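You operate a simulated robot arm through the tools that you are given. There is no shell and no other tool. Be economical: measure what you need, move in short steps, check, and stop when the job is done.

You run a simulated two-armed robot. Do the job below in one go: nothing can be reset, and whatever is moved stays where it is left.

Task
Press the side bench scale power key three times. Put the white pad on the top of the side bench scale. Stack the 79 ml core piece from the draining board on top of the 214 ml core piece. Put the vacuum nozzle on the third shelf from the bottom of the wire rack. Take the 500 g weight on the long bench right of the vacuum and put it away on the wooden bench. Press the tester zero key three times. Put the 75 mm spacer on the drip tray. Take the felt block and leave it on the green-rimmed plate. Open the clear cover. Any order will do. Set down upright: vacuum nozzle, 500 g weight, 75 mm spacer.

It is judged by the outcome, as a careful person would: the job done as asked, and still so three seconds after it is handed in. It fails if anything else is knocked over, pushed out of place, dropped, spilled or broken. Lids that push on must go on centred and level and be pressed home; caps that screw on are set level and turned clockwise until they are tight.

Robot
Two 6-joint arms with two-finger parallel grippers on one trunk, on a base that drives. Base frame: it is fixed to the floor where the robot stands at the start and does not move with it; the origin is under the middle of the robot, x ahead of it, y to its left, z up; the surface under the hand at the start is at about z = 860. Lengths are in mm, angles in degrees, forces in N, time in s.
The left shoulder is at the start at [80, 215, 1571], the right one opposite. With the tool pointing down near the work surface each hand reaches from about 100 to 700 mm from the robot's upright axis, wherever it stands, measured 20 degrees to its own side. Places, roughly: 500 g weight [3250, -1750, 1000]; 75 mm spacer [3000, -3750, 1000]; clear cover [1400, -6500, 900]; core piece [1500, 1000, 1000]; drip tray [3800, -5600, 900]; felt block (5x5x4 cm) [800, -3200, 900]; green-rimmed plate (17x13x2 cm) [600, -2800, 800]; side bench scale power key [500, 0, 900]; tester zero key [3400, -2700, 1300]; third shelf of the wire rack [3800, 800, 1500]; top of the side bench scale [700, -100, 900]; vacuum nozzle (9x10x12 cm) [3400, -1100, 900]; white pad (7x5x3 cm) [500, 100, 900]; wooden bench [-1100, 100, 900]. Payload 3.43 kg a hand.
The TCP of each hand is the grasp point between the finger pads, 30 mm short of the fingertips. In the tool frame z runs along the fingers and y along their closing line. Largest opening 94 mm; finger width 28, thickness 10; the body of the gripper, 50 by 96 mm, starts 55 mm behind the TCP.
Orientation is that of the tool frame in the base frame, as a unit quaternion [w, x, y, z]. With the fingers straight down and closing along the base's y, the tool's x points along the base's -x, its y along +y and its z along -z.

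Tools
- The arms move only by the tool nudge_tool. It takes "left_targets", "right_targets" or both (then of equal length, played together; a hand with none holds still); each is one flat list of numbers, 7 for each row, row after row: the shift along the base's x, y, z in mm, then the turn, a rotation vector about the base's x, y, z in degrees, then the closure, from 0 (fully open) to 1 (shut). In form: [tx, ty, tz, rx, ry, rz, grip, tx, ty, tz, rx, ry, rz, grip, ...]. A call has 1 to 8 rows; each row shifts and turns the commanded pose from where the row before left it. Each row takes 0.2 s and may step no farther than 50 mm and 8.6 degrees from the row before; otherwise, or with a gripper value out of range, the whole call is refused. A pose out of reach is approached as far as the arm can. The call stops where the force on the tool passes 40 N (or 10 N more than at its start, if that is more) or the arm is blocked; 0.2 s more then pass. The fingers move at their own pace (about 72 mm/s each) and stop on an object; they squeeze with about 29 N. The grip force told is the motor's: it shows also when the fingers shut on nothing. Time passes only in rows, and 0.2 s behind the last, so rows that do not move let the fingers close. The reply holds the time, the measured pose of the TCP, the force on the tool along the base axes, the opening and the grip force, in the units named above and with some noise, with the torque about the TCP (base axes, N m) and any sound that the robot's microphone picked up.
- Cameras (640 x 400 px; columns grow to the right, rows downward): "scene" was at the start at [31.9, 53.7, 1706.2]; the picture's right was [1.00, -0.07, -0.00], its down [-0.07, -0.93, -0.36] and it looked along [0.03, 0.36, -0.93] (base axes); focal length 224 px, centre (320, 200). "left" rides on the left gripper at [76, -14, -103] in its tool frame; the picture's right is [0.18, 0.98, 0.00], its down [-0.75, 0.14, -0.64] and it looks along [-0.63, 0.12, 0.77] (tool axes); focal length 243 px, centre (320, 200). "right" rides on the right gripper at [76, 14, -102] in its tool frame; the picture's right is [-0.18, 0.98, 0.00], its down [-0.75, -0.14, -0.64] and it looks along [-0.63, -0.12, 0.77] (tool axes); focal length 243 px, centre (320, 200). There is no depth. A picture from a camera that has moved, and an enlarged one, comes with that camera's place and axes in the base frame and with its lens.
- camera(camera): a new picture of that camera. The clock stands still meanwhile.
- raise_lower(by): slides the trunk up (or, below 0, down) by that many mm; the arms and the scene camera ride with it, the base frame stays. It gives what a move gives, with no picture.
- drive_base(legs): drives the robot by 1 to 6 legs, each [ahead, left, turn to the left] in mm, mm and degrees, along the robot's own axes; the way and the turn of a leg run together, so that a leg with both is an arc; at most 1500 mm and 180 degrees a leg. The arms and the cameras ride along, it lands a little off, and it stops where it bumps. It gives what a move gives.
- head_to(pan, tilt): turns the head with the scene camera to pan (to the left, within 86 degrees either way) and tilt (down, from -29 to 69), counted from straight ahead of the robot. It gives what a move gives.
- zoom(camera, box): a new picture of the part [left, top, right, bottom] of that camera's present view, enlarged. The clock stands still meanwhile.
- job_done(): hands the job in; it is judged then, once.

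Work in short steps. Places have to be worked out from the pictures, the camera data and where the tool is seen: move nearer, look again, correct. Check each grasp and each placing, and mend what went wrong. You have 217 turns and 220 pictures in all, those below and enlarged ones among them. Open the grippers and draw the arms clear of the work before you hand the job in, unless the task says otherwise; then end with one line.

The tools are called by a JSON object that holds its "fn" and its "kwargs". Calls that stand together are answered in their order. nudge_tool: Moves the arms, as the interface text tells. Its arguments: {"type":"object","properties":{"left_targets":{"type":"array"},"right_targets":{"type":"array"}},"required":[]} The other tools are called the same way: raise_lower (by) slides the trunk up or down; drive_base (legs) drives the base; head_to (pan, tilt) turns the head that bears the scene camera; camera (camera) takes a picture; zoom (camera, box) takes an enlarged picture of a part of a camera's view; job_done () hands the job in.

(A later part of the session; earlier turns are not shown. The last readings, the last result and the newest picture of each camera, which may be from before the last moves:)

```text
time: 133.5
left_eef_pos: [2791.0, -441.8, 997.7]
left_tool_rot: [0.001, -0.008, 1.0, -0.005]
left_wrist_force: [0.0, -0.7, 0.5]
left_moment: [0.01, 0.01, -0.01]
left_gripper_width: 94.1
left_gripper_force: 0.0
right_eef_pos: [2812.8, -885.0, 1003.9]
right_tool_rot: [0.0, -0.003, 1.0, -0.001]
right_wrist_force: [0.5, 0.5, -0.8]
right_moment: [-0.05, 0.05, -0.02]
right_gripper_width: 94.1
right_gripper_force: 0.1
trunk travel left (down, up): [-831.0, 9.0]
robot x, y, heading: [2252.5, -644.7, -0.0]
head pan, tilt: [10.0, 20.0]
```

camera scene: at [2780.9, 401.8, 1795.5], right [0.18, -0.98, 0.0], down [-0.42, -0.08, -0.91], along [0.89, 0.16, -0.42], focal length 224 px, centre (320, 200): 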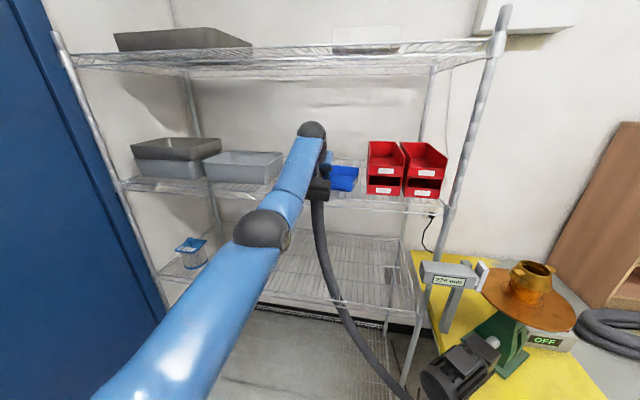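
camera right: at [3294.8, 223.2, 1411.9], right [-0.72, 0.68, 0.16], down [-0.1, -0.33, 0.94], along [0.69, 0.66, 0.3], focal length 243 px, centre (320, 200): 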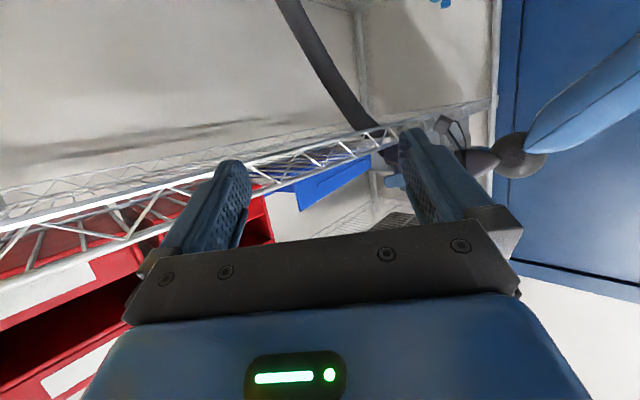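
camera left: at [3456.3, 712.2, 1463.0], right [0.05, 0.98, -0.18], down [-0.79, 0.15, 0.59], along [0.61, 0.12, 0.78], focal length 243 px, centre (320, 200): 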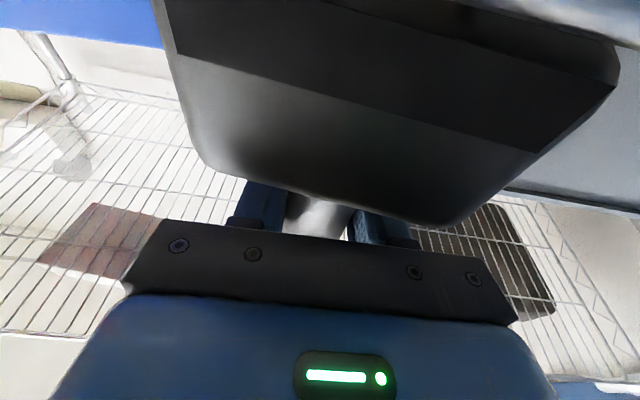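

Now I look toward the weight and the floor on the right.

{"fn": "head_to", "kwargs": {"pan": -50, "tilt": 35}}

{"fn": "camera", "kwargs": {"camera": "scene"}}

```text
time: 134.8
left_eef_pos: [2791.3, -441.8, 999.6]
left_tool_rot: [0.001, -0.008, 1.0, -0.005]
left_wrist_force: [-1.1, 0.5, -0.1]
left_moment: [0.02, -0.02, -0.03]
left_gripper_width: 94.1
left_gripper_force: 0.1
right_eef_pos: [2812.1, -884.3, 1003.4]
right_tool_rot: [0.0, -0.003, 1.0, -0.001]
right_wrist_force: [0.2, -0.4, -0.7]
right_moment: [0.01, 0.01, 0.0]
right_gripper_width: 93.9
right_gripper_force: 0.0
trunk travel left (down, up): [-831.0, 9.0]
robot x, y, heading: [2255.6, -641.0, 0.2]
head pan, tilt: [-50.0, 35.0]
```

```text
126 pictures are left
camera scene: at [2339.5, -712.1, 1779.9], right [-0.76, -0.65, 0.0], down [-0.37, 0.44, -0.82], along [0.53, -0.62, -0.57], focal length 224 px, centre (320, 200)
```

scene: 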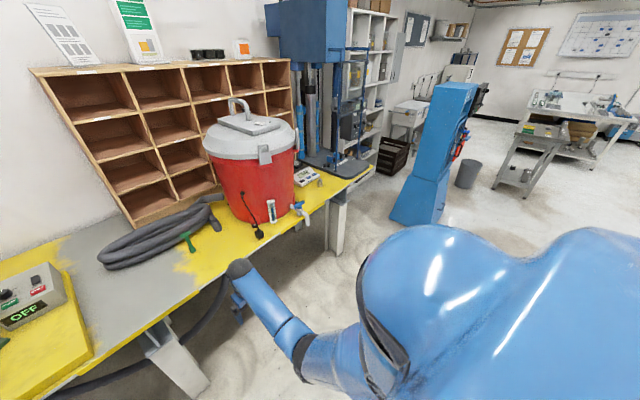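

The pallet truck is hidden behind my shoulder. I turn the robot right to see the floor by the weight.

{"fn": "drive_base", "kwargs": {"legs": [[0, 0, -60]]}}

{"fn": "head_to", "kwargs": {"pan": 0, "tilt": 35}}

{"fn": "camera", "kwargs": {"camera": "scene"}}

```text
time: 137.8
left_eef_pos: [2700.9, -1005.6, 998.8]
left_tool_rot: [-0.001, 0.493, 0.87, -0.004]
left_wrist_force: [0.5, 0.6, -0.8]
left_moment: [0.01, 0.02, -0.02]
left_gripper_width: 93.5
left_gripper_force: 0.0
right_eef_pos: [2327.5, -1246.9, 1004.4]
right_tool_rot: [0.0, 0.495, 0.869, -0.001]
right_wrist_force: [0.6, -0.8, 0.0]
right_moment: [0.02, 0.02, 0.01]
right_gripper_width: 94.0
right_gripper_force: 0.0
trunk travel left (down, up): [-831.0, 9.0]
robot x, y, heading: [2254.7, -643.3, -59.1]
head pan, tilt: [-50.0, 35.0]
```

```text
time: 139.0
left_eef_pos: [2700.0, -1005.7, 998.6]
left_tool_rot: [-0.001, 0.492, 0.871, -0.004]
left_wrist_force: [-0.1, -0.7, -0.2]
left_moment: [0.01, -0.01, 0.04]
left_gripper_width: 93.9
left_gripper_force: 0.1
right_eef_pos: [2326.0, -1247.2, 1003.1]
right_tool_rot: [0.0, 0.495, 0.869, 0.0]
right_wrist_force: [0.3, 0.1, -0.2]
right_moment: [0.01, 0.01, 0.0]
right_gripper_width: 94.0
right_gripper_force: 0.1
trunk travel left (down, up): [-831.0, 9.0]
robot x, y, heading: [2256.1, -642.4, -59.4]
head pan, tilt: [0.0, 35.0]
```

```text
125 pictures are left
camera scene: at [2312.4, -747.5, 1779.9], right [-0.86, -0.51, 0.0], down [-0.29, 0.49, -0.82], along [0.42, -0.71, -0.57], focal length 224 px, centre (320, 200)
```

scene: 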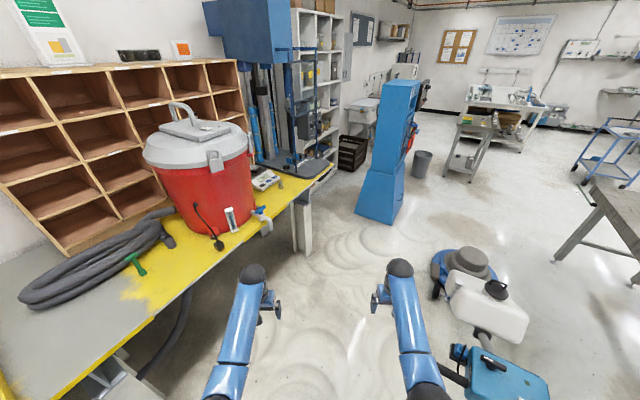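

The polisher's handle is near [1890, -1335]; the way to the weight at x ≥ 2400 is free. I turn back, drive right to y ≈ −1950, and rearrange the hands there.

{"fn": "drive_base", "kwargs": {"legs": [[0, 0, 59.4], [190, 0, 0], [0, -1308, 0]]}}

{"fn": "nudge_tool", "kwargs": {"left_targets": [-10, -40, -5, 0, 0, 0, 0, -10, -40, 0, 0, 0, 0, 0, -10, -35, 0, 0, 0, 0, 0, 0, 0, 0, 0, 0, 0, 0], "right_targets": [-45, -5, -12, 0, 0, 0, 0, -45, -5, -12, 0, 0, 0, 0, -45, -5, -12, 0, 0, 0, 0, -45, -5, -12, 0, 0, 0, 0]}}

{"fn": "head_to", "kwargs": {"pan": 0, "tilt": 35}}

{"fn": "camera", "kwargs": {"camera": "scene"}}

```text
time: 149.3
left_eef_pos: [2988.4, -1743.0, 998.2]
left_tool_rot: [0.001, -0.007, 1.0, -0.005]
left_wrist_force: [-0.3, 0.4, -0.3]
left_moment: [-0.01, -0.03, -0.01]
left_gripper_width: 94.0
left_gripper_force: 0.1
right_eef_pos: [3007.2, -2186.0, 1004.8]
right_tool_rot: [0.001, -0.001, 1.0, -0.001]
right_wrist_force: [-0.4, -0.6, 0.3]
right_moment: [-0.04, 0.05, -0.01]
right_gripper_width: 94.1
right_gripper_force: 0.1
trunk travel left (down, up): [-831.0, 9.0]
robot x, y, heading: [2452.9, -1940.1, 0.2]
head pan, tilt: [0.0, 35.0]
```

```text
time: 150.3
left_eef_pos: [2956.3, -1857.4, 995.0]
left_tool_rot: [0.002, -0.007, 1.0, -0.005]
left_wrist_force: [-1.0, -0.3, 0.3]
left_moment: [-0.01, 0.0, 0.06]
left_gripper_width: 94.2
left_gripper_force: 0.1
right_eef_pos: [2824.9, -2208.0, 957.1]
right_tool_rot: [0.0, -0.001, 1.0, 0.0]
right_wrist_force: [0.6, 0.9, 0.9]
right_moment: [-0.02, 0.01, 0.01]
right_gripper_width: 94.0
right_gripper_force: 0.1
trunk travel left (down, up): [-831.0, 9.0]
robot x, y, heading: [2446.3, -1945.2, -0.1]
head pan, tilt: [0.0, 35.0]
```

```text
time: 150.9
left_eef_pos: [2957.1, -1857.9, 993.7]
left_tool_rot: [0.001, -0.006, 1.0, -0.004]
left_wrist_force: [0.4, 0.7, -0.5]
left_moment: [-0.02, 0.01, 0.0]
left_gripper_width: 94.1
left_gripper_force: 0.0
right_eef_pos: [2828.2, -2207.5, 956.9]
right_tool_rot: [0.0, -0.001, 1.0, 0.0]
right_wrist_force: [-0.2, 0.2, 0.8]
right_moment: [0.01, 0.01, -0.01]
right_gripper_width: 93.9
right_gripper_force: 0.1
trunk travel left (down, up): [-831.0, 9.0]
robot x, y, heading: [2450.7, -1942.3, 0.1]
head pan, tilt: [0.0, 35.0]
```

```text
124 pictures are left
camera scene: at [2566.3, -1944.8, 1779.9], right [0.0, -1.0, 0.0], down [-0.57, 0.0, -0.82], along [0.82, 0.0, -0.57], focal length 224 px, centre (320, 200)
```

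scene: 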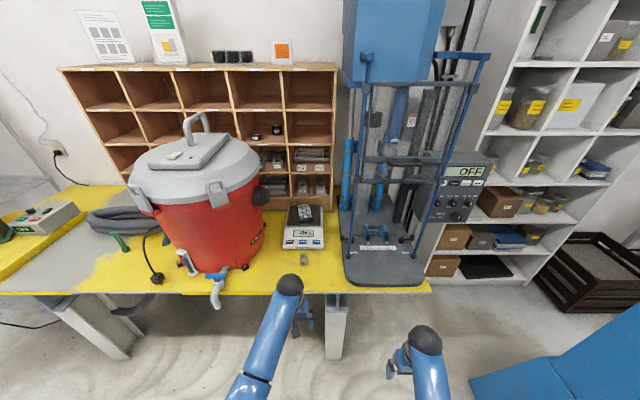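

The weight is at about [3320, -1864]. The tester panel (display OFF) hangs to the right of the press. I zoom on it while here.

{"fn": "zoom", "kwargs": {"camera": "scene", "box": [400, 120, 520, 240]}}

{"fn": "drive_base", "kwargs": {"legs": [[330, 0, 0]]}}

{"fn": "camera", "kwargs": {"camera": "left"}}

{"fn": "camera", "kwargs": {"camera": "scene"}}

```text
3.33 times, centred on (460, 180) of scene
camera zoom: at [2566.3, -1944.8, 1779.9], right [0.0, -1.0, 0.0], down [-0.57, 0.0, -0.82], along [0.82, 0.0, -0.57], focal length 746 px, centre (-147, 267)
```

zoom: 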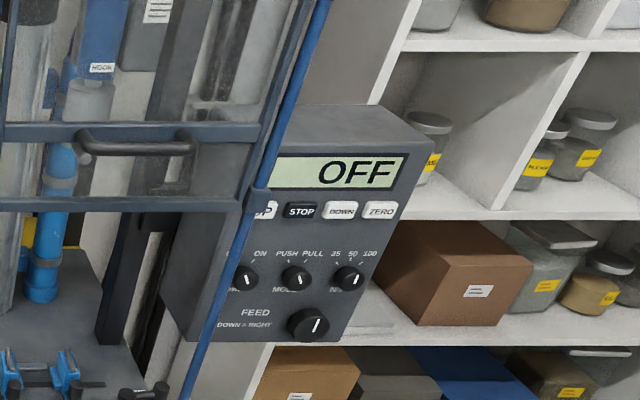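

```text
time: 153.1
left_eef_pos: [3283.3, -1858.0, 995.2]
left_tool_rot: [0.002, -0.006, 1.0, -0.005]
left_wrist_force: [0.0, -0.1, 0.1]
left_moment: [0.03, -0.02, 0.01]
left_gripper_width: 94.0
left_gripper_force: 0.0
right_eef_pos: [3153.3, -2207.2, 957.8]
right_tool_rot: [0.0, 0.001, 1.0, 0.0]
right_wrist_force: [-0.5, 0.0, -0.9]
right_moment: [-0.02, -0.03, 0.04]
right_gripper_width: 93.9
right_gripper_force: 0.1
trunk travel left (down, up): [-831.0, 9.0]
robot x, y, heading: [2782.6, -1941.0, -0.1]
head pan, tilt: [0.0, 35.0]
```

```text
122 pictures are left
camera left: at [3205.3, -1870.9, 1096.8], right [-0.19, 0.98, -0.01], down [0.75, 0.16, 0.64], along [0.63, 0.12, -0.77], focal length 243 px, centre (320, 200)
```

left: 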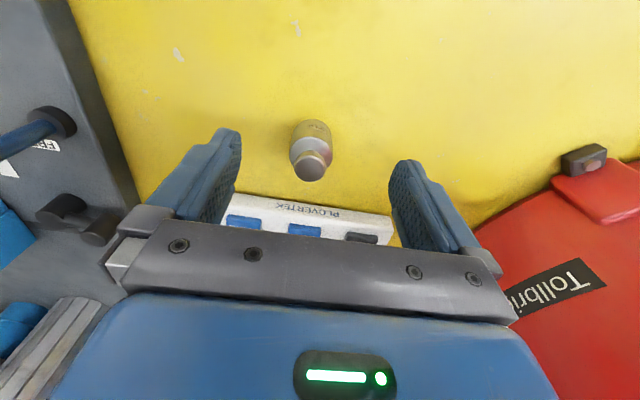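

```text
121 pictures are left
camera scene: at [2890.1, -1944.4, 1780.2], right [0.0, -1.0, 0.0], down [-0.57, 0.0, -0.82], along [0.82, 0.0, -0.57], focal length 224 px, centre (320, 200)
```

scene: 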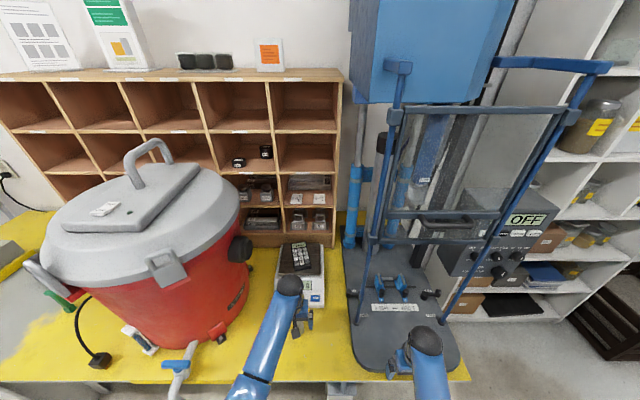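

The weight is at about [3312, -1860]. I move over it and lower to grip its body.

{"fn": "nudge_tool", "kwargs": {"left_targets": [29, -2, 0, 0, 0, 0, 0, 0, 0, -40, 0, 0, 0, 0, 0, 0, -30, 0, 0, 0, 0]}}

{"fn": "camera", "kwargs": {"camera": "left"}}

```text
time: 153.9
left_eef_pos: [3314.8, -1859.1, 923.8]
left_tool_rot: [0.001, -0.005, 1.0, -0.005]
left_wrist_force: [0.4, -0.4, -0.2]
left_moment: [-0.01, 0.01, 0.02]
left_gripper_width: 94.1
left_gripper_force: 0.2
right_eef_pos: [3153.5, -2205.9, 958.0]
right_tool_rot: [0.0, 0.001, 1.0, -0.001]
right_wrist_force: [-1.0, 0.6, -0.4]
right_moment: [0.0, 0.0, -0.04]
right_gripper_width: 94.3
right_gripper_force: 0.1
trunk travel left (down, up): [-831.0, 9.0]
robot x, y, heading: [2777.2, -1941.1, 0.1]
head pan, tilt: [0.0, 35.0]
```

```text
120 pictures are left
camera left: at [3236.9, -1872.7, 1024.9], right [-0.19, 0.98, -0.01], down [0.75, 0.16, 0.64], along [0.63, 0.12, -0.77], focal length 243 px, centre (320, 200)
```

left: 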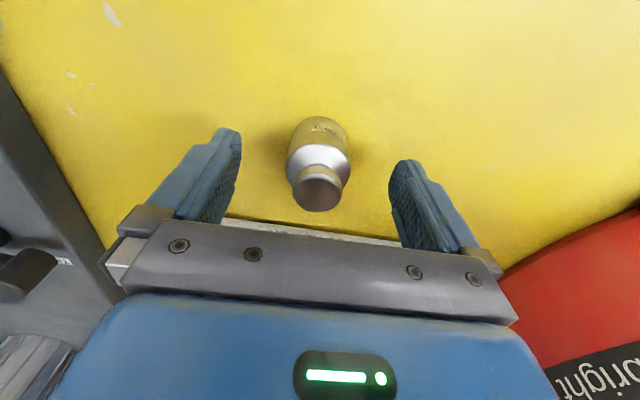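

Well centred; lower 8 mm more, close and lift.

{"fn": "nudge_tool", "kwargs": {"left_targets": [-5, 0, -5, 0, 0, 0, 0, 0, 0, -3, 0, 0, 0, 0, 0, 0, 0, 0, 0, 0, 1, 0, 0, 0, 0, 0, 0, 1, 0, 0, 0, 0, 0, 0, 1, 0, 0, 0, 0, 0, 0, 1]}}

{"fn": "nudge_tool", "kwargs": {"left_targets": [0, 0, 30, 0, 0, 0, 1, 0, 0, 40, 0, 0, 0, 1]}}

{"fn": "camera", "kwargs": {"camera": "left"}}

```text
time: 155.3
left_eef_pos: [3310.1, -1857.2, 915.5]
left_tool_rot: [0.0, -0.006, 1.0, -0.004]
left_wrist_force: [0.4, -1.2, -0.1]
left_moment: [0.01, -0.01, -0.01]
left_gripper_width: 40.2
left_gripper_force: 28.9
right_eef_pos: [3155.4, -2207.0, 956.8]
right_tool_rot: [0.0, 0.0, 1.0, 0.0]
right_wrist_force: [-0.8, -0.2, 0.3]
right_moment: [0.01, 0.03, 0.02]
right_gripper_width: 94.1
right_gripper_force: 0.0
trunk travel left (down, up): [-831.0, 9.0]
robot x, y, heading: [2775.9, -1941.8, 0.0]
head pan, tilt: [0.0, 35.0]
```

```text
time: 155.9
left_eef_pos: [3310.0, -1859.4, 985.3]
left_tool_rot: [0.0, -0.006, 1.0, -0.004]
left_wrist_force: [1.1, -0.3, -5.1]
left_moment: [0.0, 0.04, 0.02]
left_gripper_width: 40.0
left_gripper_force: 29.0
right_eef_pos: [3154.1, -2208.1, 955.7]
right_tool_rot: [0.0, 0.0, 1.0, -0.001]
right_wrist_force: [0.2, 0.4, 0.1]
right_moment: [0.0, 0.03, 0.03]
right_gripper_width: 93.9
right_gripper_force: 0.0
trunk travel left (down, up): [-831.0, 9.0]
robot x, y, heading: [2778.3, -1943.1, 0.4]
head pan, tilt: [0.0, 35.0]
```

```text
119 pictures are left
camera left: at [3231.7, -1873.2, 1087.8], right [-0.19, 0.98, -0.01], down [0.75, 0.15, 0.64], along [0.63, 0.12, -0.77], focal length 243 px, centre (320, 200)
```

left: 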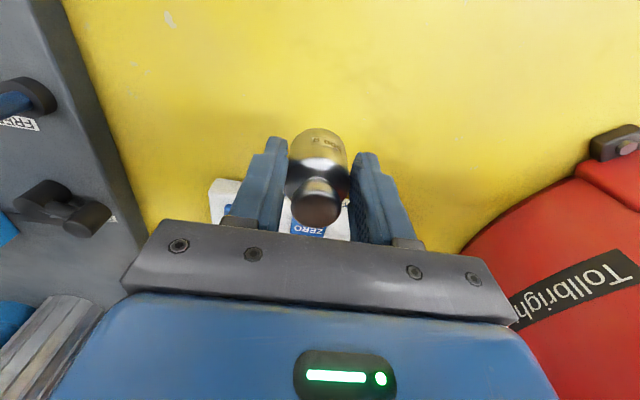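

The weight is in hand (5 N). The ZERO key triangulates to about [3421, -2648, 1272]. I back up and shift right in front of the tester, keeping clear of the blue cabinet.

{"fn": "drive_base", "kwargs": {"legs": [[-170, 0, 0], [0, -470, 0]]}}

{"fn": "nudge_tool", "kwargs": {"right_targets": [31, 4, 29, 0, -8.2, 0, 1, 31, 4, 29, 0, -8.2, 0, 1, 31, 4, 29, 0, -8.2, 0, 1, 31, 4, 29, 0, -8.2, 0, 1, 31, 4, 29, 0, -8.2, 0, 1, 31, 4, 29, 0, -8.2, 0, 1, 31, 4, 29, 0, -8.2, 0, 1, 31, 4, 29, 0, -8.2, 0, 1]}}

{"fn": "head_to", "kwargs": {"pan": -20, "tilt": 28}}

{"fn": "camera", "kwargs": {"camera": "scene"}}

{"fn": "camera", "kwargs": {"camera": "right"}}

```text
time: 159.8
left_eef_pos: [3141.4, -2322.4, 985.9]
left_tool_rot: [0.001, -0.008, 1.0, -0.005]
left_wrist_force: [-0.7, 0.4, -4.6]
left_moment: [0.0, 0.02, -0.02]
left_gripper_width: 39.9
left_gripper_force: 28.8
right_eef_pos: [2987.9, -2672.3, 956.1]
right_tool_rot: [0.0, -0.002, 1.0, -0.001]
right_wrist_force: [-0.1, 0.7, 0.3]
right_moment: [-0.01, -0.04, 0.0]
right_gripper_width: 94.0
right_gripper_force: 0.0
trunk travel left (down, up): [-831.0, 9.0]
robot x, y, heading: [2613.6, -2411.5, 0.4]
head pan, tilt: [0.0, 35.0]
```

```text
time: 161.6
left_eef_pos: [3143.4, -2324.3, 984.5]
left_tool_rot: [0.0, -0.008, 1.0, -0.005]
left_wrist_force: [-0.5, 0.5, -5.6]
left_moment: [-0.02, 0.03, 0.02]
left_gripper_width: 40.2
left_gripper_force: 29.0
right_eef_pos: [3238.0, -2641.3, 1189.0]
right_tool_rot: [0.541, -0.002, 0.841, -0.001]
right_wrist_force: [-0.3, 0.5, -0.3]
right_moment: [-0.02, 0.01, -0.02]
right_gripper_width: 0.2
right_gripper_force: 28.5
trunk travel left (down, up): [-831.0, 9.0]
robot x, y, heading: [2608.8, -2412.4, 0.4]
head pan, tilt: [0.0, 35.0]
```

```text
time: 162.4
left_eef_pos: [3142.2, -2324.3, 985.9]
left_tool_rot: [0.0, -0.008, 1.0, -0.004]
left_wrist_force: [0.0, -0.2, -4.9]
left_moment: [0.0, 0.07, 0.03]
left_gripper_width: 40.1
left_gripper_force: 28.3
right_eef_pos: [3236.6, -2642.0, 1189.1]
right_tool_rot: [0.542, -0.002, 0.841, -0.001]
right_wrist_force: [0.7, -0.8, 0.0]
right_moment: [0.06, 0.03, 0.01]
right_gripper_width: 0.0
right_gripper_force: 28.9
trunk travel left (down, up): [-831.0, 9.0]
robot x, y, heading: [2609.7, -2412.4, 0.4]
head pan, tilt: [-20.0, 28.0]
```

```text
118 pictures are left
camera scene: at [2725.0, -2442.1, 1790.7], right [-0.34, -0.94, 0.0], down [-0.44, 0.16, -0.88], along [0.83, -0.3, -0.47], focal length 224 px, centre (320, 200)
```

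scene: 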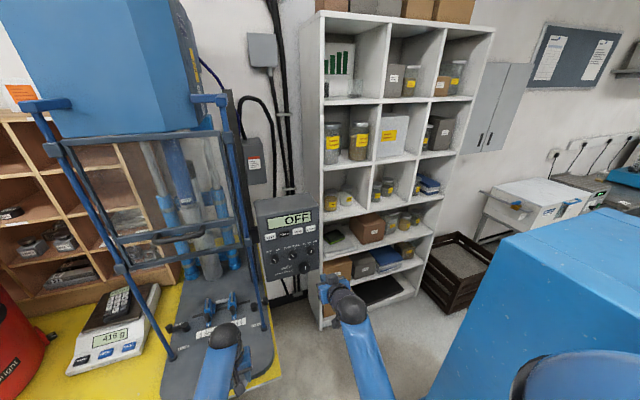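

```text
117 pictures are left
camera right: at [3111.8, -2627.9, 1160.3], right [0.07, 0.98, 0.16], down [-0.27, -0.14, 0.95], along [0.96, -0.12, 0.26], focal length 243 px, centre (320, 200)
```

right: 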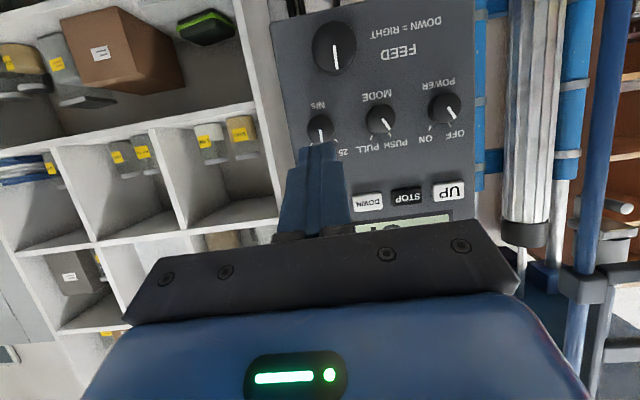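

Panel faces me squarely; the ZERO key should be at about [3420, -2652, 1265]. I level the right hand and move in front of it.

{"fn": "nudge_tool", "kwargs": {"right_targets": [25, -3, 25, 0, -8.2, 0, 1, 25, -3, 25, 0, -8.2, 0, 1, 25, -3, 25, 0, -8.2, 0, 1, 0, 0, 0, 0, 0, 0, 1]}}

{"fn": "camera", "kwargs": {"camera": "right"}}

{"fn": "zoom", "kwargs": {"camera": "scene", "box": [230, 180, 370, 300]}}

```text
time: 163.4
left_eef_pos: [3142.0, -2324.5, 986.3]
left_tool_rot: [0.001, -0.007, 1.0, -0.004]
left_wrist_force: [0.1, -0.1, -4.8]
left_moment: [-0.01, 0.05, 0.0]
left_gripper_width: 40.1
left_gripper_force: 28.5
right_eef_pos: [3311.6, -2650.7, 1262.9]
right_tool_rot: [0.709, -0.002, 0.705, -0.001]
right_wrist_force: [0.2, 0.0, 0.8]
right_moment: [-0.01, -0.02, -0.01]
right_gripper_width: 0.0
right_gripper_force: 28.9
trunk travel left (down, up): [-831.0, 9.0]
robot x, y, heading: [2613.6, -2407.9, 0.2]
head pan, tilt: [-20.0, 28.0]
```

```text
116 pictures are left
camera right: at [3209.7, -2636.7, 1185.6], right [0.0, 0.98, 0.18], down [-0.65, -0.14, 0.75], along [0.76, -0.12, 0.64], focal length 243 px, centre (320, 200)
```

right: 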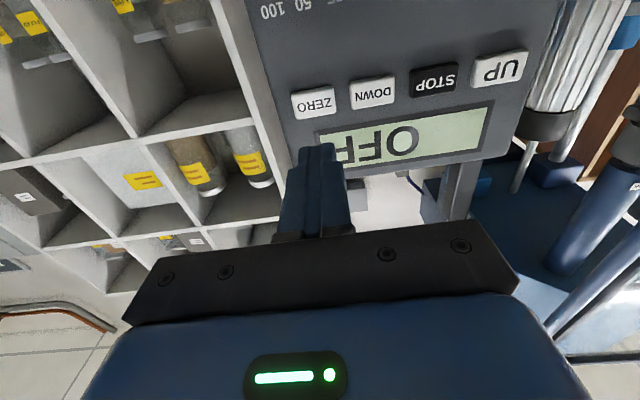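

```text
3.33 times, centred on (300, 240) of scene
camera zoom: at [2724.6, -2442.4, 1790.8], right [-0.34, -0.94, 0.0], down [-0.44, 0.16, -0.88], along [0.83, -0.3, -0.47], focal length 746 px, centre (387, 67)
```

zoom: 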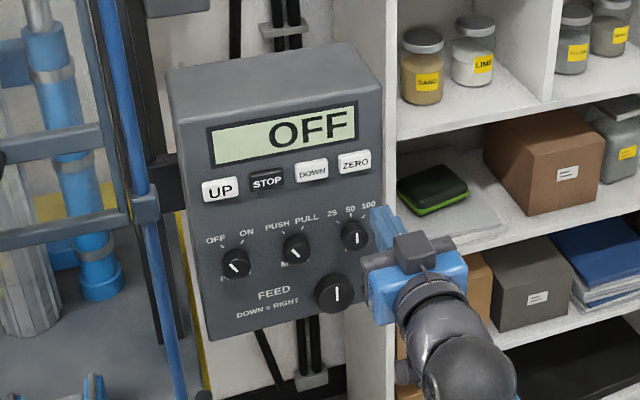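

ZERO key ≈ [3435, -2655, 1262]. I advance toward it, then press with small steps.

{"fn": "nudge_tool", "kwargs": {"right_targets": [35, -4, 0, 0, 0, 0, 1, 30, 0, 0, 0, 0, 0, 1, 5, 0, 0, 0, 0, 0, 1]}}

{"fn": "camera", "kwargs": {"camera": "right"}}

{"fn": "zoom", "kwargs": {"camera": "scene", "box": [230, 180, 370, 300]}}

```text
time: 164.2
left_eef_pos: [3141.2, -2324.1, 985.6]
left_tool_rot: [0.0, -0.007, 1.0, -0.004]
left_wrist_force: [-0.6, 0.0, -4.7]
left_moment: [0.0, 0.05, -0.02]
left_gripper_width: 40.0
left_gripper_force: 29.0
right_eef_pos: [3380.4, -2654.6, 1263.6]
right_tool_rot: [0.708, -0.002, 0.706, -0.001]
right_wrist_force: [0.9, -0.2, -0.2]
right_moment: [-0.01, 0.01, -0.01]
right_gripper_width: 0.0
right_gripper_force: 29.1
trunk travel left (down, up): [-831.0, 9.0]
robot x, y, heading: [2616.7, -2410.3, -0.0]
head pan, tilt: [-20.0, 28.0]
```

```text
114 pictures are left
camera right: at [3279.4, -2640.2, 1185.9], right [0.0, 0.98, 0.18], down [-0.64, -0.14, 0.75], along [0.76, -0.12, 0.63], focal length 243 px, centre (320, 200)
```

right: 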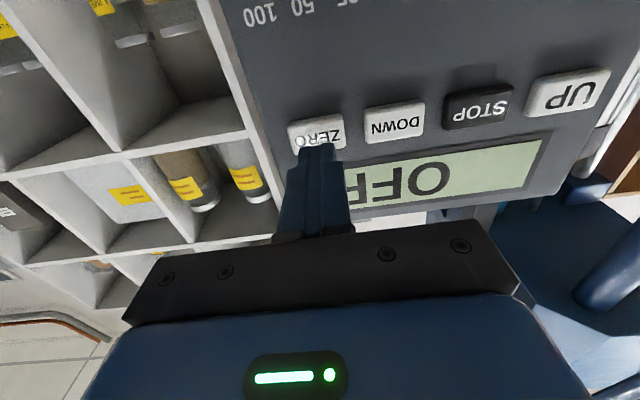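

```text
3.33 times, centred on (300, 240) of scene
camera zoom: at [2724.1, -2442.2, 1790.8], right [-0.34, -0.94, 0.0], down [-0.44, 0.16, -0.88], along [0.83, -0.3, -0.47], focal length 746 px, centre (387, 67)
```

zoom: 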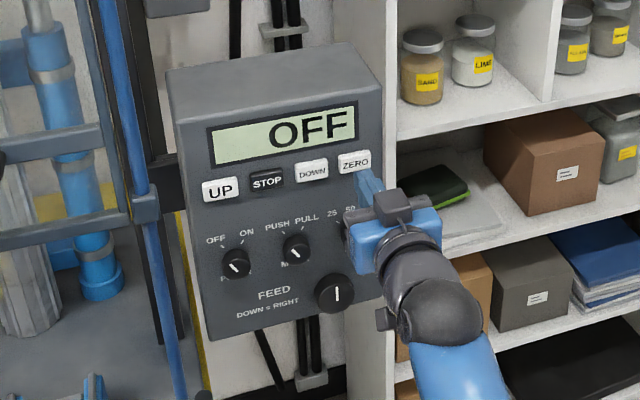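

Fingertip is right in front of the key. Press slowly.

{"fn": "nudge_tool", "kwargs": {"right_targets": [10, -1, -3, 0, 0, 0, 1, 4, 0, 0, 0, 0, 0, 1, 3, 0, 0, 0, 0, 0, 1]}}

```text
time: 165.0
left_eef_pos: [3140.9, -2325.2, 985.6]
left_tool_rot: [0.001, -0.008, 1.0, -0.005]
left_wrist_force: [0.8, -0.7, -4.0]
left_moment: [-0.02, 0.08, 0.05]
left_gripper_width: 40.2
left_gripper_force: 28.8
right_eef_pos: [3398.4, -2655.7, 1259.4]
right_tool_rot: [0.708, -0.001, 0.706, -0.002]
right_wrist_force: [0.9, 0.5, 0.2]
right_moment: [-0.01, 0.01, -0.02]
right_gripper_width: 0.0
right_gripper_force: 29.1
trunk travel left (down, up): [-831.0, 9.0]
robot x, y, heading: [2611.5, -2409.2, 0.5]
head pan, tilt: [-20.0, 28.0]
```

{"fn": "nudge_tool", "kwargs": {"right_targets": [2, 0, 0, 0, 0, 0, 1, 2, 0, 0, 0, 0, 0, 1, 2, 0, 0, 0, 0, 0, 1]}}

```text
time: 165.8
left_eef_pos: [3140.8, -2324.8, 986.1]
left_tool_rot: [0.0, -0.007, 1.0, -0.004]
left_wrist_force: [0.6, -0.7, -4.3]
left_moment: [0.0, 0.04, 0.01]
left_gripper_width: 40.0
left_gripper_force: 28.8
right_eef_pos: [3403.9, -2655.2, 1259.4]
right_tool_rot: [0.708, 0.0, 0.706, -0.002]
right_wrist_force: [-0.6, -0.2, 1.0]
right_moment: [-0.06, -0.03, -0.04]
right_gripper_width: 0.1
right_gripper_force: 29.3
trunk travel left (down, up): [-831.0, 9.0]
robot x, y, heading: [2610.7, -2406.8, 0.4]
head pan, tilt: [-20.0, 28.0]
```

Not in contact yet (tip at 3434). I continue in 2 mm steps.

{"fn": "nudge_tool", "kwargs": {"right_targets": [2, 0, 0, 0, 0, 0, 1, 1, 0, 0, 0, 0, 0, 1, 1, 0, 0, 0, 0, 0, 1]}}

{"fn": "camera", "kwargs": {"camera": "right"}}

```text
time: 166.6
left_eef_pos: [3141.4, -2323.6, 985.6]
left_tool_rot: [0.0, -0.007, 1.0, -0.004]
left_wrist_force: [-0.3, 0.4, -5.3]
left_moment: [0.01, 0.05, -0.01]
left_gripper_width: 40.1
left_gripper_force: 29.1
right_eef_pos: [3408.3, -2654.7, 1259.3]
right_tool_rot: [0.708, -0.001, 0.706, -0.003]
right_wrist_force: [-0.6, -0.1, -0.6]
right_moment: [0.0, 0.0, -0.01]
right_gripper_width: 0.2
right_gripper_force: 29.0
trunk travel left (down, up): [-831.0, 9.0]
robot x, y, heading: [2610.8, -2406.2, 0.1]
head pan, tilt: [-20.0, 28.0]
```

```text
112 pictures are left
camera right: at [3306.4, -2641.3, 1182.6], right [0.0, 0.98, 0.18], down [-0.64, -0.14, 0.75], along [0.77, -0.12, 0.63], focal length 243 px, centre (320, 200)
```

right: 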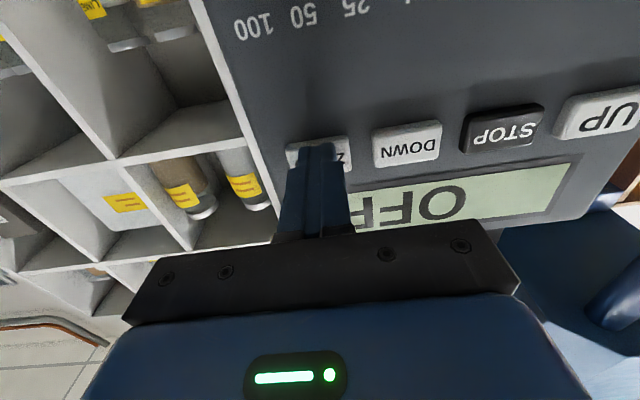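

Very close now and centred on the key. Continue.

{"fn": "nudge_tool", "kwargs": {"right_targets": [1.5, 0, 0, 0, 0, 0, 1, 1, 0, 0, 0, 0, 0, 1, 1, 0, 0, 0, 0, 0, 1]}}

```text
time: 167.4
left_eef_pos: [3140.8, -2323.9, 985.5]
left_tool_rot: [0.0, -0.008, 1.0, -0.005]
left_wrist_force: [-0.4, 0.2, -4.5]
left_moment: [-0.03, 0.01, 0.05]
left_gripper_width: 40.2
left_gripper_force: 28.9
right_eef_pos: [3411.9, -2655.0, 1260.2]
right_tool_rot: [0.708, -0.002, 0.706, -0.001]
right_wrist_force: [-1.4, 0.5, -1.2]
right_moment: [0.04, 0.0, 0.01]
right_gripper_width: 0.0
right_gripper_force: 29.3
trunk travel left (down, up): [-831.0, 9.0]
robot x, y, heading: [2609.7, -2410.8, 0.2]
head pan, tilt: [-20.0, 28.0]
heard: click
```

Click — first press. Release 7 mm, press again.

{"fn": "nudge_tool", "kwargs": {"right_targets": [-7, 0, 0, 0, 0, 0, 1, 0, 0, 0, 0, 0, 0, 1, 4, 0, 0, 0, 0, 0, 1, 2, 0, 0, 0, 0, 0, 1, 1, 0, 0, 0, 0, 0, 1, 0, 0, 0, 0, 0, 0, 1]}}

```text
time: 168.8
left_eef_pos: [3141.2, -2324.9, 986.2]
left_tool_rot: [0.001, -0.007, 1.0, -0.004]
left_wrist_force: [0.2, -0.5, -5.8]
left_moment: [0.01, 0.04, 0.04]
left_gripper_width: 40.2
left_gripper_force: 28.9
right_eef_pos: [3411.6, -2655.3, 1258.5]
right_tool_rot: [0.708, -0.001, 0.706, -0.002]
right_wrist_force: [-1.7, -0.4, 0.6]
right_moment: [-0.03, 0.03, 0.02]
right_gripper_width: 0.2
right_gripper_force: 28.9
trunk travel left (down, up): [-831.0, 9.0]
robot x, y, heading: [2614.6, -2411.7, 0.3]
head pan, tilt: [-20.0, 28.0]
heard: click
```

Second click. Third press.

{"fn": "nudge_tool", "kwargs": {"right_targets": [-7, 0, 0, 0, 0, 0, 1, 0, 0, 0, 0, 0, 0, 1, 4, 0, 0, 0, 0, 0, 1, 2, 0, 0, 0, 0, 0, 1, 1, 0, 0, 0, 0, 0, 1, 0, 0, 0, 0, 0, 0, 1]}}

{"fn": "nudge_tool", "kwargs": {"right_targets": [-20, 0, 0, 0, 0, 0, 1, -40, 0, 0, 0, 0, 0, 1, -31, -4, -29, 0, 8.2, 0, 1, -31, -4, -29, 0, 8.2, 0, 0, -31, -4, -29, 0, 8.2, 0, 0, -31, -4, -29, 0, 8.2, 0, 0, -31, -4, -29, 0, 8.2, 0, 0, -31, -4, -29, 0, 8.2, 0, 0]}}

{"fn": "nudge_tool", "kwargs": {"right_targets": [-31, -4, -29, 0, 8.2, 0, 0, -31, -4, -29, 0, 8.2, 0, 0, -31, -4, -29, 0, 8.2, 0, 0, -20, 0, -15, 0, 8.2, 0, 0, 0, 0, 0, 0, 8.0, 0, 0]}}

```text
time: 170.2
left_eef_pos: [3141.6, -2324.3, 985.7]
left_tool_rot: [0.0, -0.007, 1.0, -0.004]
left_wrist_force: [-0.9, -0.3, -4.7]
left_moment: [-0.05, 0.05, 0.01]
left_gripper_width: 40.0
left_gripper_force: 29.1
right_eef_pos: [3412.4, -2653.5, 1259.6]
right_tool_rot: [0.708, -0.001, 0.706, -0.002]
right_wrist_force: [-1.0, 0.9, -0.1]
right_moment: [0.01, 0.01, 0.0]
right_gripper_width: 0.0
right_gripper_force: 28.9
trunk travel left (down, up): [-831.0, 9.0]
robot x, y, heading: [2610.3, -2409.5, 0.2]
head pan, tilt: [-20.0, 28.0]
heard: click
```

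```text
time: 172.0
left_eef_pos: [3141.5, -2325.4, 985.4]
left_tool_rot: [0.001, -0.008, 1.0, -0.004]
left_wrist_force: [-0.5, -0.6, -5.5]
left_moment: [0.02, 0.04, 0.04]
left_gripper_width: 40.2
left_gripper_force: 29.0
right_eef_pos: [3165.2, -2679.4, 1085.4]
right_tool_rot: [0.35, -0.001, 0.937, -0.001]
right_wrist_force: [0.7, 0.2, -0.7]
right_moment: [0.01, 0.0, -0.02]
right_gripper_width: 94.0
right_gripper_force: 0.1
trunk travel left (down, up): [-831.0, 9.0]
robot x, y, heading: [2611.1, -2409.7, 0.6]
head pan, tilt: [-20.0, 28.0]
```

```text
time: 173.2
left_eef_pos: [3142.6, -2325.3, 983.9]
left_tool_rot: [0.0, -0.007, 1.0, -0.005]
left_wrist_force: [0.6, 0.4, -5.1]
left_moment: [0.01, 0.04, 0.0]
left_gripper_width: 39.8
left_gripper_force: 29.0
right_eef_pos: [3054.0, -2692.0, 984.3]
right_tool_rot: [0.0, -0.003, 1.0, -0.001]
right_wrist_force: [-0.2, -0.2, 0.4]
right_moment: [0.01, -0.01, 0.0]
right_gripper_width: 93.9
right_gripper_force: 0.1
trunk travel left (down, up): [-831.0, 9.0]
robot x, y, heading: [2612.1, -2412.0, 0.2]
head pan, tilt: [-20.0, 28.0]
```

All three presses clicked. With the weight held in the left hand, I move back from the cabinet, turn to face −y and look at the way to the spacer.

{"fn": "drive_base", "kwargs": {"legs": [[-130, 250, 0], [0, 0, -90]]}}

{"fn": "head_to", "kwargs": {"pan": 0, "tilt": 32}}

{"fn": "camera", "kwargs": {"camera": "scene"}}

```text
time: 178.9
left_eef_pos: [2570.9, -2691.1, 985.4]
left_tool_rot: [-0.003, 0.697, 0.717, -0.003]
left_wrist_force: [-1.1, 0.7, -5.2]
left_moment: [0.07, -0.01, -0.01]
left_gripper_width: 40.3
left_gripper_force: 28.5
right_eef_pos: [2204.0, -2608.2, 984.6]
right_tool_rot: [0.001, 0.701, 0.713, -0.001]
right_wrist_force: [0.7, -0.3, -0.6]
right_moment: [-0.01, -0.04, -0.03]
right_gripper_width: 94.0
right_gripper_force: 0.1
trunk travel left (down, up): [-831.0, 9.0]
robot x, y, heading: [2483.4, -2159.5, -89.2]
head pan, tilt: [-20.0, 28.0]
```

```text
time: 179.8
left_eef_pos: [2571.0, -2691.1, 985.2]
left_tool_rot: [-0.002, 0.696, 0.718, -0.003]
left_wrist_force: [-0.2, 0.7, -4.5]
left_moment: [0.01, -0.02, -0.02]
left_gripper_width: 40.3
left_gripper_force: 29.0
right_eef_pos: [2202.9, -2607.6, 983.3]
right_tool_rot: [0.001, 0.701, 0.713, -0.001]
right_wrist_force: [0.0, -0.1, -0.2]
right_moment: [0.01, -0.01, -0.01]
right_gripper_width: 94.1
right_gripper_force: 0.0
trunk travel left (down, up): [-831.0, 9.0]
robot x, y, heading: [2474.1, -2159.2, -88.9]
head pan, tilt: [0.0, 32.0]
```

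```text
111 pictures are left
camera scene: at [2477.9, -2283.9, 1784.5], right [-1.0, -0.02, 0.0], down [-0.01, 0.53, -0.85], along [0.02, -0.85, -0.53], focal length 224 px, centre (320, 200)
```

scene: 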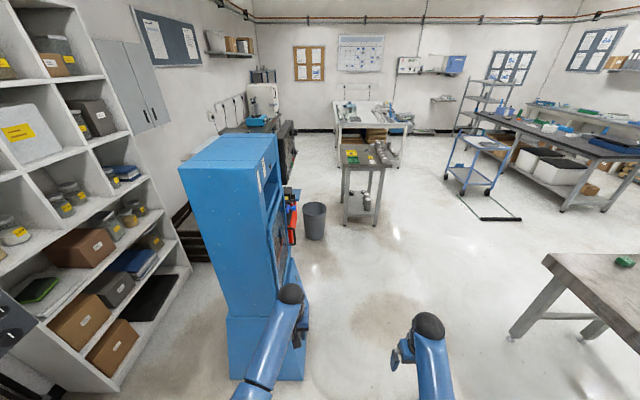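

I need the exact gap between the polisher and the cabinet, so I look to the right.

{"fn": "head_to", "kwargs": {"pan": -45, "tilt": 45}}

{"fn": "camera", "kwargs": {"camera": "scene"}}

{"fn": "camera", "kwargs": {"camera": "right"}}

```text
time: 180.9
left_eef_pos: [2570.9, -2691.9, 985.8]
left_tool_rot: [-0.003, 0.697, 0.717, -0.004]
left_wrist_force: [0.5, 0.3, -5.6]
left_moment: [0.1, -0.02, -0.02]
left_gripper_width: 39.8
left_gripper_force: 29.0
right_eef_pos: [2203.9, -2606.6, 983.7]
right_tool_rot: [0.001, 0.701, 0.713, -0.001]
right_wrist_force: [-0.3, 0.7, 0.3]
right_moment: [0.01, -0.01, 0.01]
right_gripper_width: 93.9
right_gripper_force: 0.1
trunk travel left (down, up): [-831.0, 9.0]
robot x, y, heading: [2477.7, -2163.3, -88.9]
head pan, tilt: [-45.0, 45.0]
```

```text
110 pictures are left
camera scene: at [2420.0, -2252.9, 1765.0], right [-0.72, 0.69, 0.0], down [0.49, 0.51, -0.71], along [-0.49, -0.51, -0.71], focal length 224 px, centre (320, 200)
```

scene: 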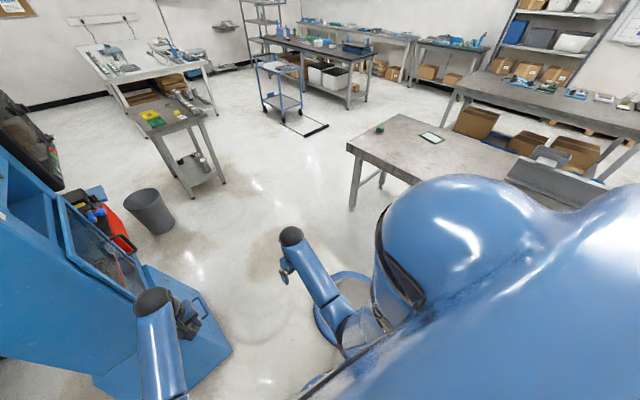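

```text
109 pictures are left
camera right: at [2216.5, -2531.3, 1085.6], right [0.99, -0.17, 0.0], down [-0.13, -0.75, 0.64], along [-0.11, -0.64, -0.77], focal length 243 px, centre (320, 200)
```

right: 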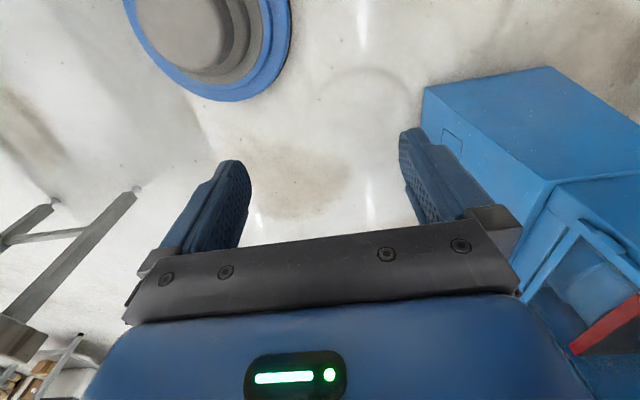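

Gap between polisher and cabinet is about 570 mm. I want to know my own base width first: I yaw the right hand so its camera looks back at the base.

{"fn": "nudge_tool", "kwargs": {"right_targets": [0, 0, 0, 0, 0, 8.5, 0, 0, 0, 0, 0, 0, 8.5, 0, 0, 0, 0, 0, 0, 8.5, 0, 0, 0, 0, 0, 0, 8.5, 0, 0, 0, 0, 0, 0, 8.5, 0, 0, 0, 0, 0, 0, 8.5, 0, 0, 0, 0, 0, 0, 8.5, 0, 0, 0, 0, 0, 0, 8.5, 0]}}

{"fn": "nudge_tool", "kwargs": {"right_targets": [0, 0, 0, 0, 0, 8.5, 0, 0, 0, 0, 0, 0, 8.5, 0, 0, 0, 0, 0, 0, 8.5, 0, 0, 0, 0, 0, 0, 8.5, 0, 0, 0, 0, 0, 0, 8.5, 0, 0, 0, 0, 0, 0, 8.5, 0, 0, 0, 0, 0, 0, 8.5, 0]}}

{"fn": "camera", "kwargs": {"camera": "right"}}

```text
time: 182.7
left_eef_pos: [2570.2, -2690.6, 986.1]
left_tool_rot: [-0.003, 0.697, 0.717, -0.004]
left_wrist_force: [0.3, -0.4, -4.9]
left_moment: [0.05, 0.0, 0.01]
left_gripper_width: 40.1
left_gripper_force: 29.1
right_eef_pos: [2203.5, -2606.9, 984.0]
right_tool_rot: [0.001, 0.181, 0.984, 0.0]
right_wrist_force: [0.4, 0.7, -1.1]
right_moment: [0.01, 0.01, 0.03]
right_gripper_width: 94.2
right_gripper_force: 0.1
trunk travel left (down, up): [-831.0, 9.0]
robot x, y, heading: [2472.5, -2161.7, -88.9]
head pan, tilt: [-45.0, 45.0]
```

```text
time: 184.3
left_eef_pos: [2569.8, -2691.1, 985.6]
left_tool_rot: [-0.003, 0.696, 0.718, -0.003]
left_wrist_force: [-0.2, -0.3, -5.4]
left_moment: [0.06, 0.02, 0.0]
left_gripper_width: 39.8
left_gripper_force: 29.1
right_eef_pos: [2203.4, -2607.8, 984.6]
right_tool_rot: [0.002, -0.331, 0.944, 0.001]
right_wrist_force: [0.4, 0.1, -0.1]
right_moment: [-0.03, 0.02, 0.03]
right_gripper_width: 94.1
right_gripper_force: 0.2
trunk travel left (down, up): [-831.0, 9.0]
robot x, y, heading: [2480.2, -2159.1, -88.8]
head pan, tilt: [-45.0, 45.0]
```

```text
108 pictures are left
camera right: at [2134.9, -2644.8, 1085.9], right [-0.47, 0.88, 0.0], down [0.67, 0.36, 0.64], along [0.57, 0.3, -0.76], focal length 243 px, centre (320, 200)
```

right: 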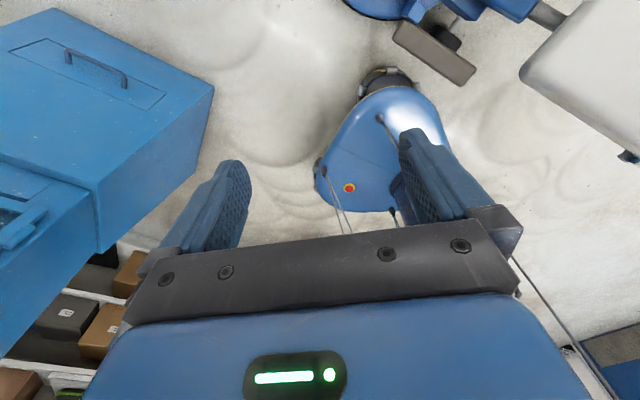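

My base is only ~510 mm wide but the gap is tight with the shoulders, so I take the open way round: weight to the wooden bench first. I restore the right hand's yaw and back out north.

{"fn": "nudge_tool", "kwargs": {"right_targets": [0, 0, 0, 0, 0, -8.5, 0, 0, 0, 0, 0, 0, -8.5, 0, 0, 0, 0, 0, 0, -8.5, 0, 0, 0, 0, 0, 0, -8.5, 0, 0, 0, 0, 0, 0, -8.5, 0, 0, 0, 0, 0, 0, -8.5, 0, 0, 0, 0, 0, 0, -8.5, 0, 0, 0, 0, 0, 0, -8.5, 0]}}

{"fn": "nudge_tool", "kwargs": {"right_targets": [0, 0, 0, 0, 0, -8.5, 0, 0, 0, 0, 0, 0, -8.5, 0, 0, 0, 0, 0, 0, -8.5, 0, 0, 0, 0, 0, 0, -8.5, 0, 0, 0, 0, 0, 0, -8.5, 0, 0, 0, 0, 0, 0, -8.5, 0, 0, 0, 0, 0, 0, -8.5, 0]}}

{"fn": "drive_base", "kwargs": {"legs": [[-1370, 0, 0], [0, 0, -91], [1500, 0, 0], [1100, 0, 0]]}}

{"fn": "head_to", "kwargs": {"pan": 0, "tilt": 30}}

{"fn": "camera", "kwargs": {"camera": "scene"}}

```text
time: 186.1
left_eef_pos: [2570.2, -2691.1, 985.4]
left_tool_rot: [-0.003, 0.696, 0.718, -0.002]
left_wrist_force: [-0.6, -0.2, -5.4]
left_moment: [0.06, 0.01, 0.02]
left_gripper_width: 40.4
left_gripper_force: 29.0
right_eef_pos: [2203.2, -2607.0, 983.0]
right_tool_rot: [0.002, 0.255, 0.967, 0.0]
right_wrist_force: [-0.2, 0.4, 0.3]
right_moment: [0.02, -0.01, -0.01]
right_gripper_width: 94.2
right_gripper_force: 0.1
trunk travel left (down, up): [-831.0, 9.0]
robot x, y, heading: [2479.2, -2161.0, -89.0]
head pan, tilt: [-45.0, 45.0]
```

```text
time: 187.7
left_eef_pos: [2572.2, -2690.3, 986.3]
left_tool_rot: [-0.003, 0.696, 0.718, -0.004]
left_wrist_force: [0.5, 0.1, -4.3]
left_moment: [0.06, 0.0, 0.03]
left_gripper_width: 40.1
left_gripper_force: 28.8
right_eef_pos: [2203.6, -2606.7, 983.4]
right_tool_rot: [0.001, 0.702, 0.713, -0.002]
right_wrist_force: [-0.9, -0.3, 0.6]
right_moment: [0.03, 0.02, 0.0]
right_gripper_width: 93.8
right_gripper_force: 0.0
trunk travel left (down, up): [-831.0, 9.0]
robot x, y, heading: [2479.2, -2159.2, -88.9]
head pan, tilt: [-45.0, 45.0]
```

```text
time: 210.7
left_eef_pos: [-691.2, -857.5, 985.2]
left_tool_rot: [-0.004, 1.0, -0.001, 0.0]
left_wrist_force: [0.2, 0.2, -4.2]
left_moment: [0.03, -0.06, 0.01]
left_gripper_width: 40.1
left_gripper_force: 28.9
right_eef_pos: [-595.9, -492.8, 982.8]
right_tool_rot: [0.0, 1.0, -0.006, -0.001]
right_wrist_force: [0.1, -0.3, 0.6]
right_moment: [0.02, 0.01, -0.01]
right_gripper_width: 94.1
right_gripper_force: 0.0
trunk travel left (down, up): [-831.0, 9.0]
robot x, y, heading: [-162.4, -782.0, 179.2]
head pan, tilt: [-45.0, 45.0]
```

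```text
time: 211.8
left_eef_pos: [-692.3, -857.0, 985.5]
left_tool_rot: [-0.004, 1.0, -0.001, -0.001]
left_wrist_force: [-0.1, -0.1, -4.8]
left_moment: [0.0, -0.03, 0.0]
left_gripper_width: 40.0
left_gripper_force: 29.6
right_eef_pos: [-596.6, -493.5, 984.5]
right_tool_rot: [-0.001, 1.0, -0.006, -0.002]
right_wrist_force: [-0.7, 1.0, -0.5]
right_moment: [-0.02, 0.02, 0.0]
right_gripper_width: 94.0
right_gripper_force: 0.0
trunk travel left (down, up): [-831.0, 9.0]
robot x, y, heading: [-159.8, -780.8, 179.3]
head pan, tilt: [0.0, 30.0]
```

```text
107 pictures are left
camera scene: at [-283.3, -782.4, 1787.6], right [0.01, 1.0, 0.0], down [0.5, -0.01, -0.87], along [-0.87, 0.01, -0.5], focal length 224 px, centre (320, 200)
```

scene: 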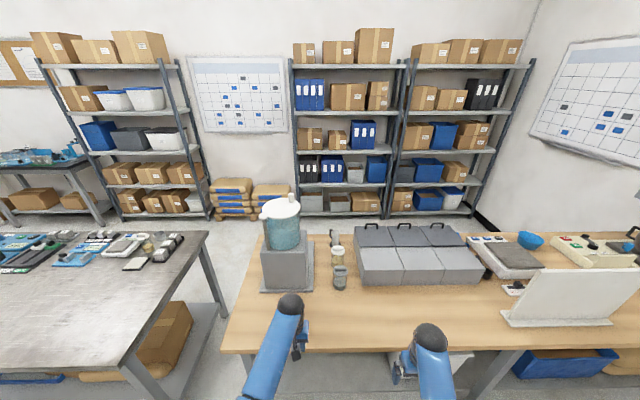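

The wooden bench is ahead: front edge x ≈ −729, with a free strip in front of the grey boxes. I move so the left hand is over about [-850, -575].

{"fn": "drive_base", "kwargs": {"legs": [[0, -290, 0.7], [160, 0, 0]]}}

{"fn": "camera", "kwargs": {"camera": "left"}}

{"fn": "camera", "kwargs": {"camera": "scene"}}

```text
time: 214.8
left_eef_pos: [-844.2, -572.7, 986.8]
left_tool_rot: [-0.005, 1.0, 0.004, -0.003]
left_wrist_force: [0.5, -0.1, -5.3]
left_moment: [-0.04, -0.04, 0.0]
left_gripper_width: 40.2
left_gripper_force: 29.0
right_eef_pos: [-754.0, -207.0, 984.7]
right_tool_rot: [0.0, 1.0, -0.001, -0.003]
right_wrist_force: [0.9, 0.2, -0.8]
right_moment: [-0.03, 0.02, -0.02]
right_gripper_width: 93.8
right_gripper_force: 0.0
trunk travel left (down, up): [-831.0, 9.0]
robot x, y, heading: [-314.2, -491.1, 179.8]
head pan, tilt: [0.0, 30.0]
```

```text
106 pictures are left
camera left: at [-769.2, -557.4, 1088.7], right [0.19, -0.98, -0.01], down [-0.75, -0.15, 0.64], along [-0.63, -0.12, -0.77], focal length 243 px, centre (320, 200)
```

left: 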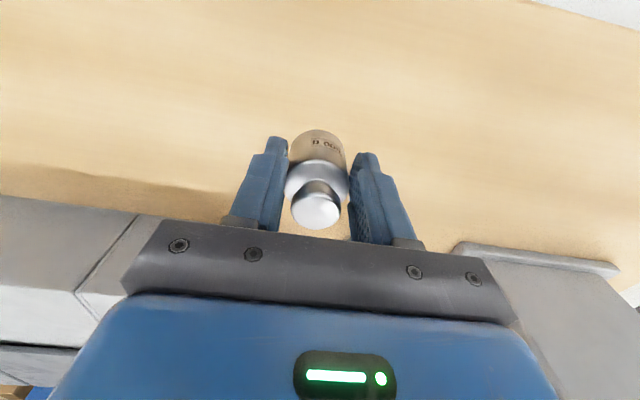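

```text
105 pictures are left
camera scene: at [-434.6, -491.6, 1788.1], right [0.0, 1.0, 0.0], down [0.5, 0.0, -0.87], along [-0.87, 0.0, -0.5], focal length 224 px, centre (320, 200)
```

scene: 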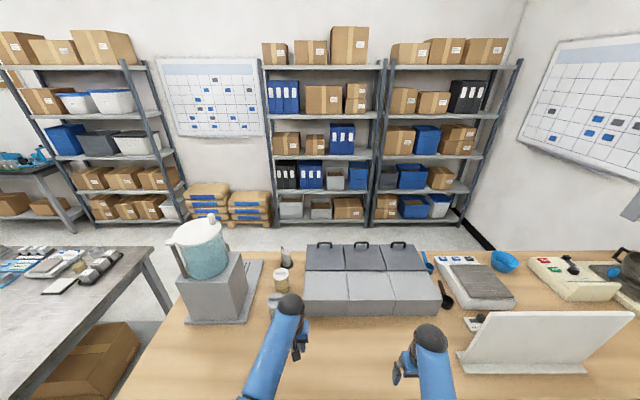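

Free bench below. I lower the weight in small steps to contact.

{"fn": "nudge_tool", "kwargs": {"left_targets": [0, 0, -40, 0, 0, 0, 1, 0, 0, -8, 0, 0, 0, 1, 0, 0, -4, 0, 0, 0, 1, 0, 0, -3, 0, 0, 0, 1]}}

```text
time: 215.8
left_eef_pos: [-847.9, -572.4, 930.2]
left_tool_rot: [-0.005, 1.0, 0.005, 0.001]
left_wrist_force: [0.4, 0.2, -4.1]
left_moment: [0.01, -0.05, 0.01]
left_gripper_width: 40.1
left_gripper_force: 28.7
right_eef_pos: [-756.1, -208.0, 982.4]
right_tool_rot: [0.0, 1.0, -0.001, -0.002]
right_wrist_force: [-0.2, 0.0, -0.6]
right_moment: [0.0, -0.04, 0.0]
right_gripper_width: 94.2
right_gripper_force: 0.0
trunk travel left (down, up): [-831.0, 9.0]
robot x, y, heading: [-313.1, -491.2, 179.9]
head pan, tilt: [0.0, 30.0]
```

{"fn": "nudge_tool", "kwargs": {"left_targets": [0, 0, -3, 0, 0, 0, 1, 0, 0, -3, 0, 0, 0, 1, 0, 0, -3, 0, 0, 0, 1]}}

```text
time: 216.6
left_eef_pos: [-848.4, -573.5, 921.4]
left_tool_rot: [-0.004, 1.0, 0.004, 0.0]
left_wrist_force: [0.2, 0.2, -4.6]
left_moment: [0.0, -0.05, 0.0]
left_gripper_width: 40.1
left_gripper_force: 28.9
right_eef_pos: [-757.1, -208.4, 983.7]
right_tool_rot: [0.001, 1.0, -0.001, -0.001]
right_wrist_force: [1.1, -0.7, 1.0]
right_moment: [-0.02, 0.02, -0.01]
right_gripper_width: 94.1
right_gripper_force: 0.1
trunk travel left (down, up): [-831.0, 9.0]
robot x, y, heading: [-314.7, -495.6, 180.0]
head pan, tilt: [0.0, 30.0]
```

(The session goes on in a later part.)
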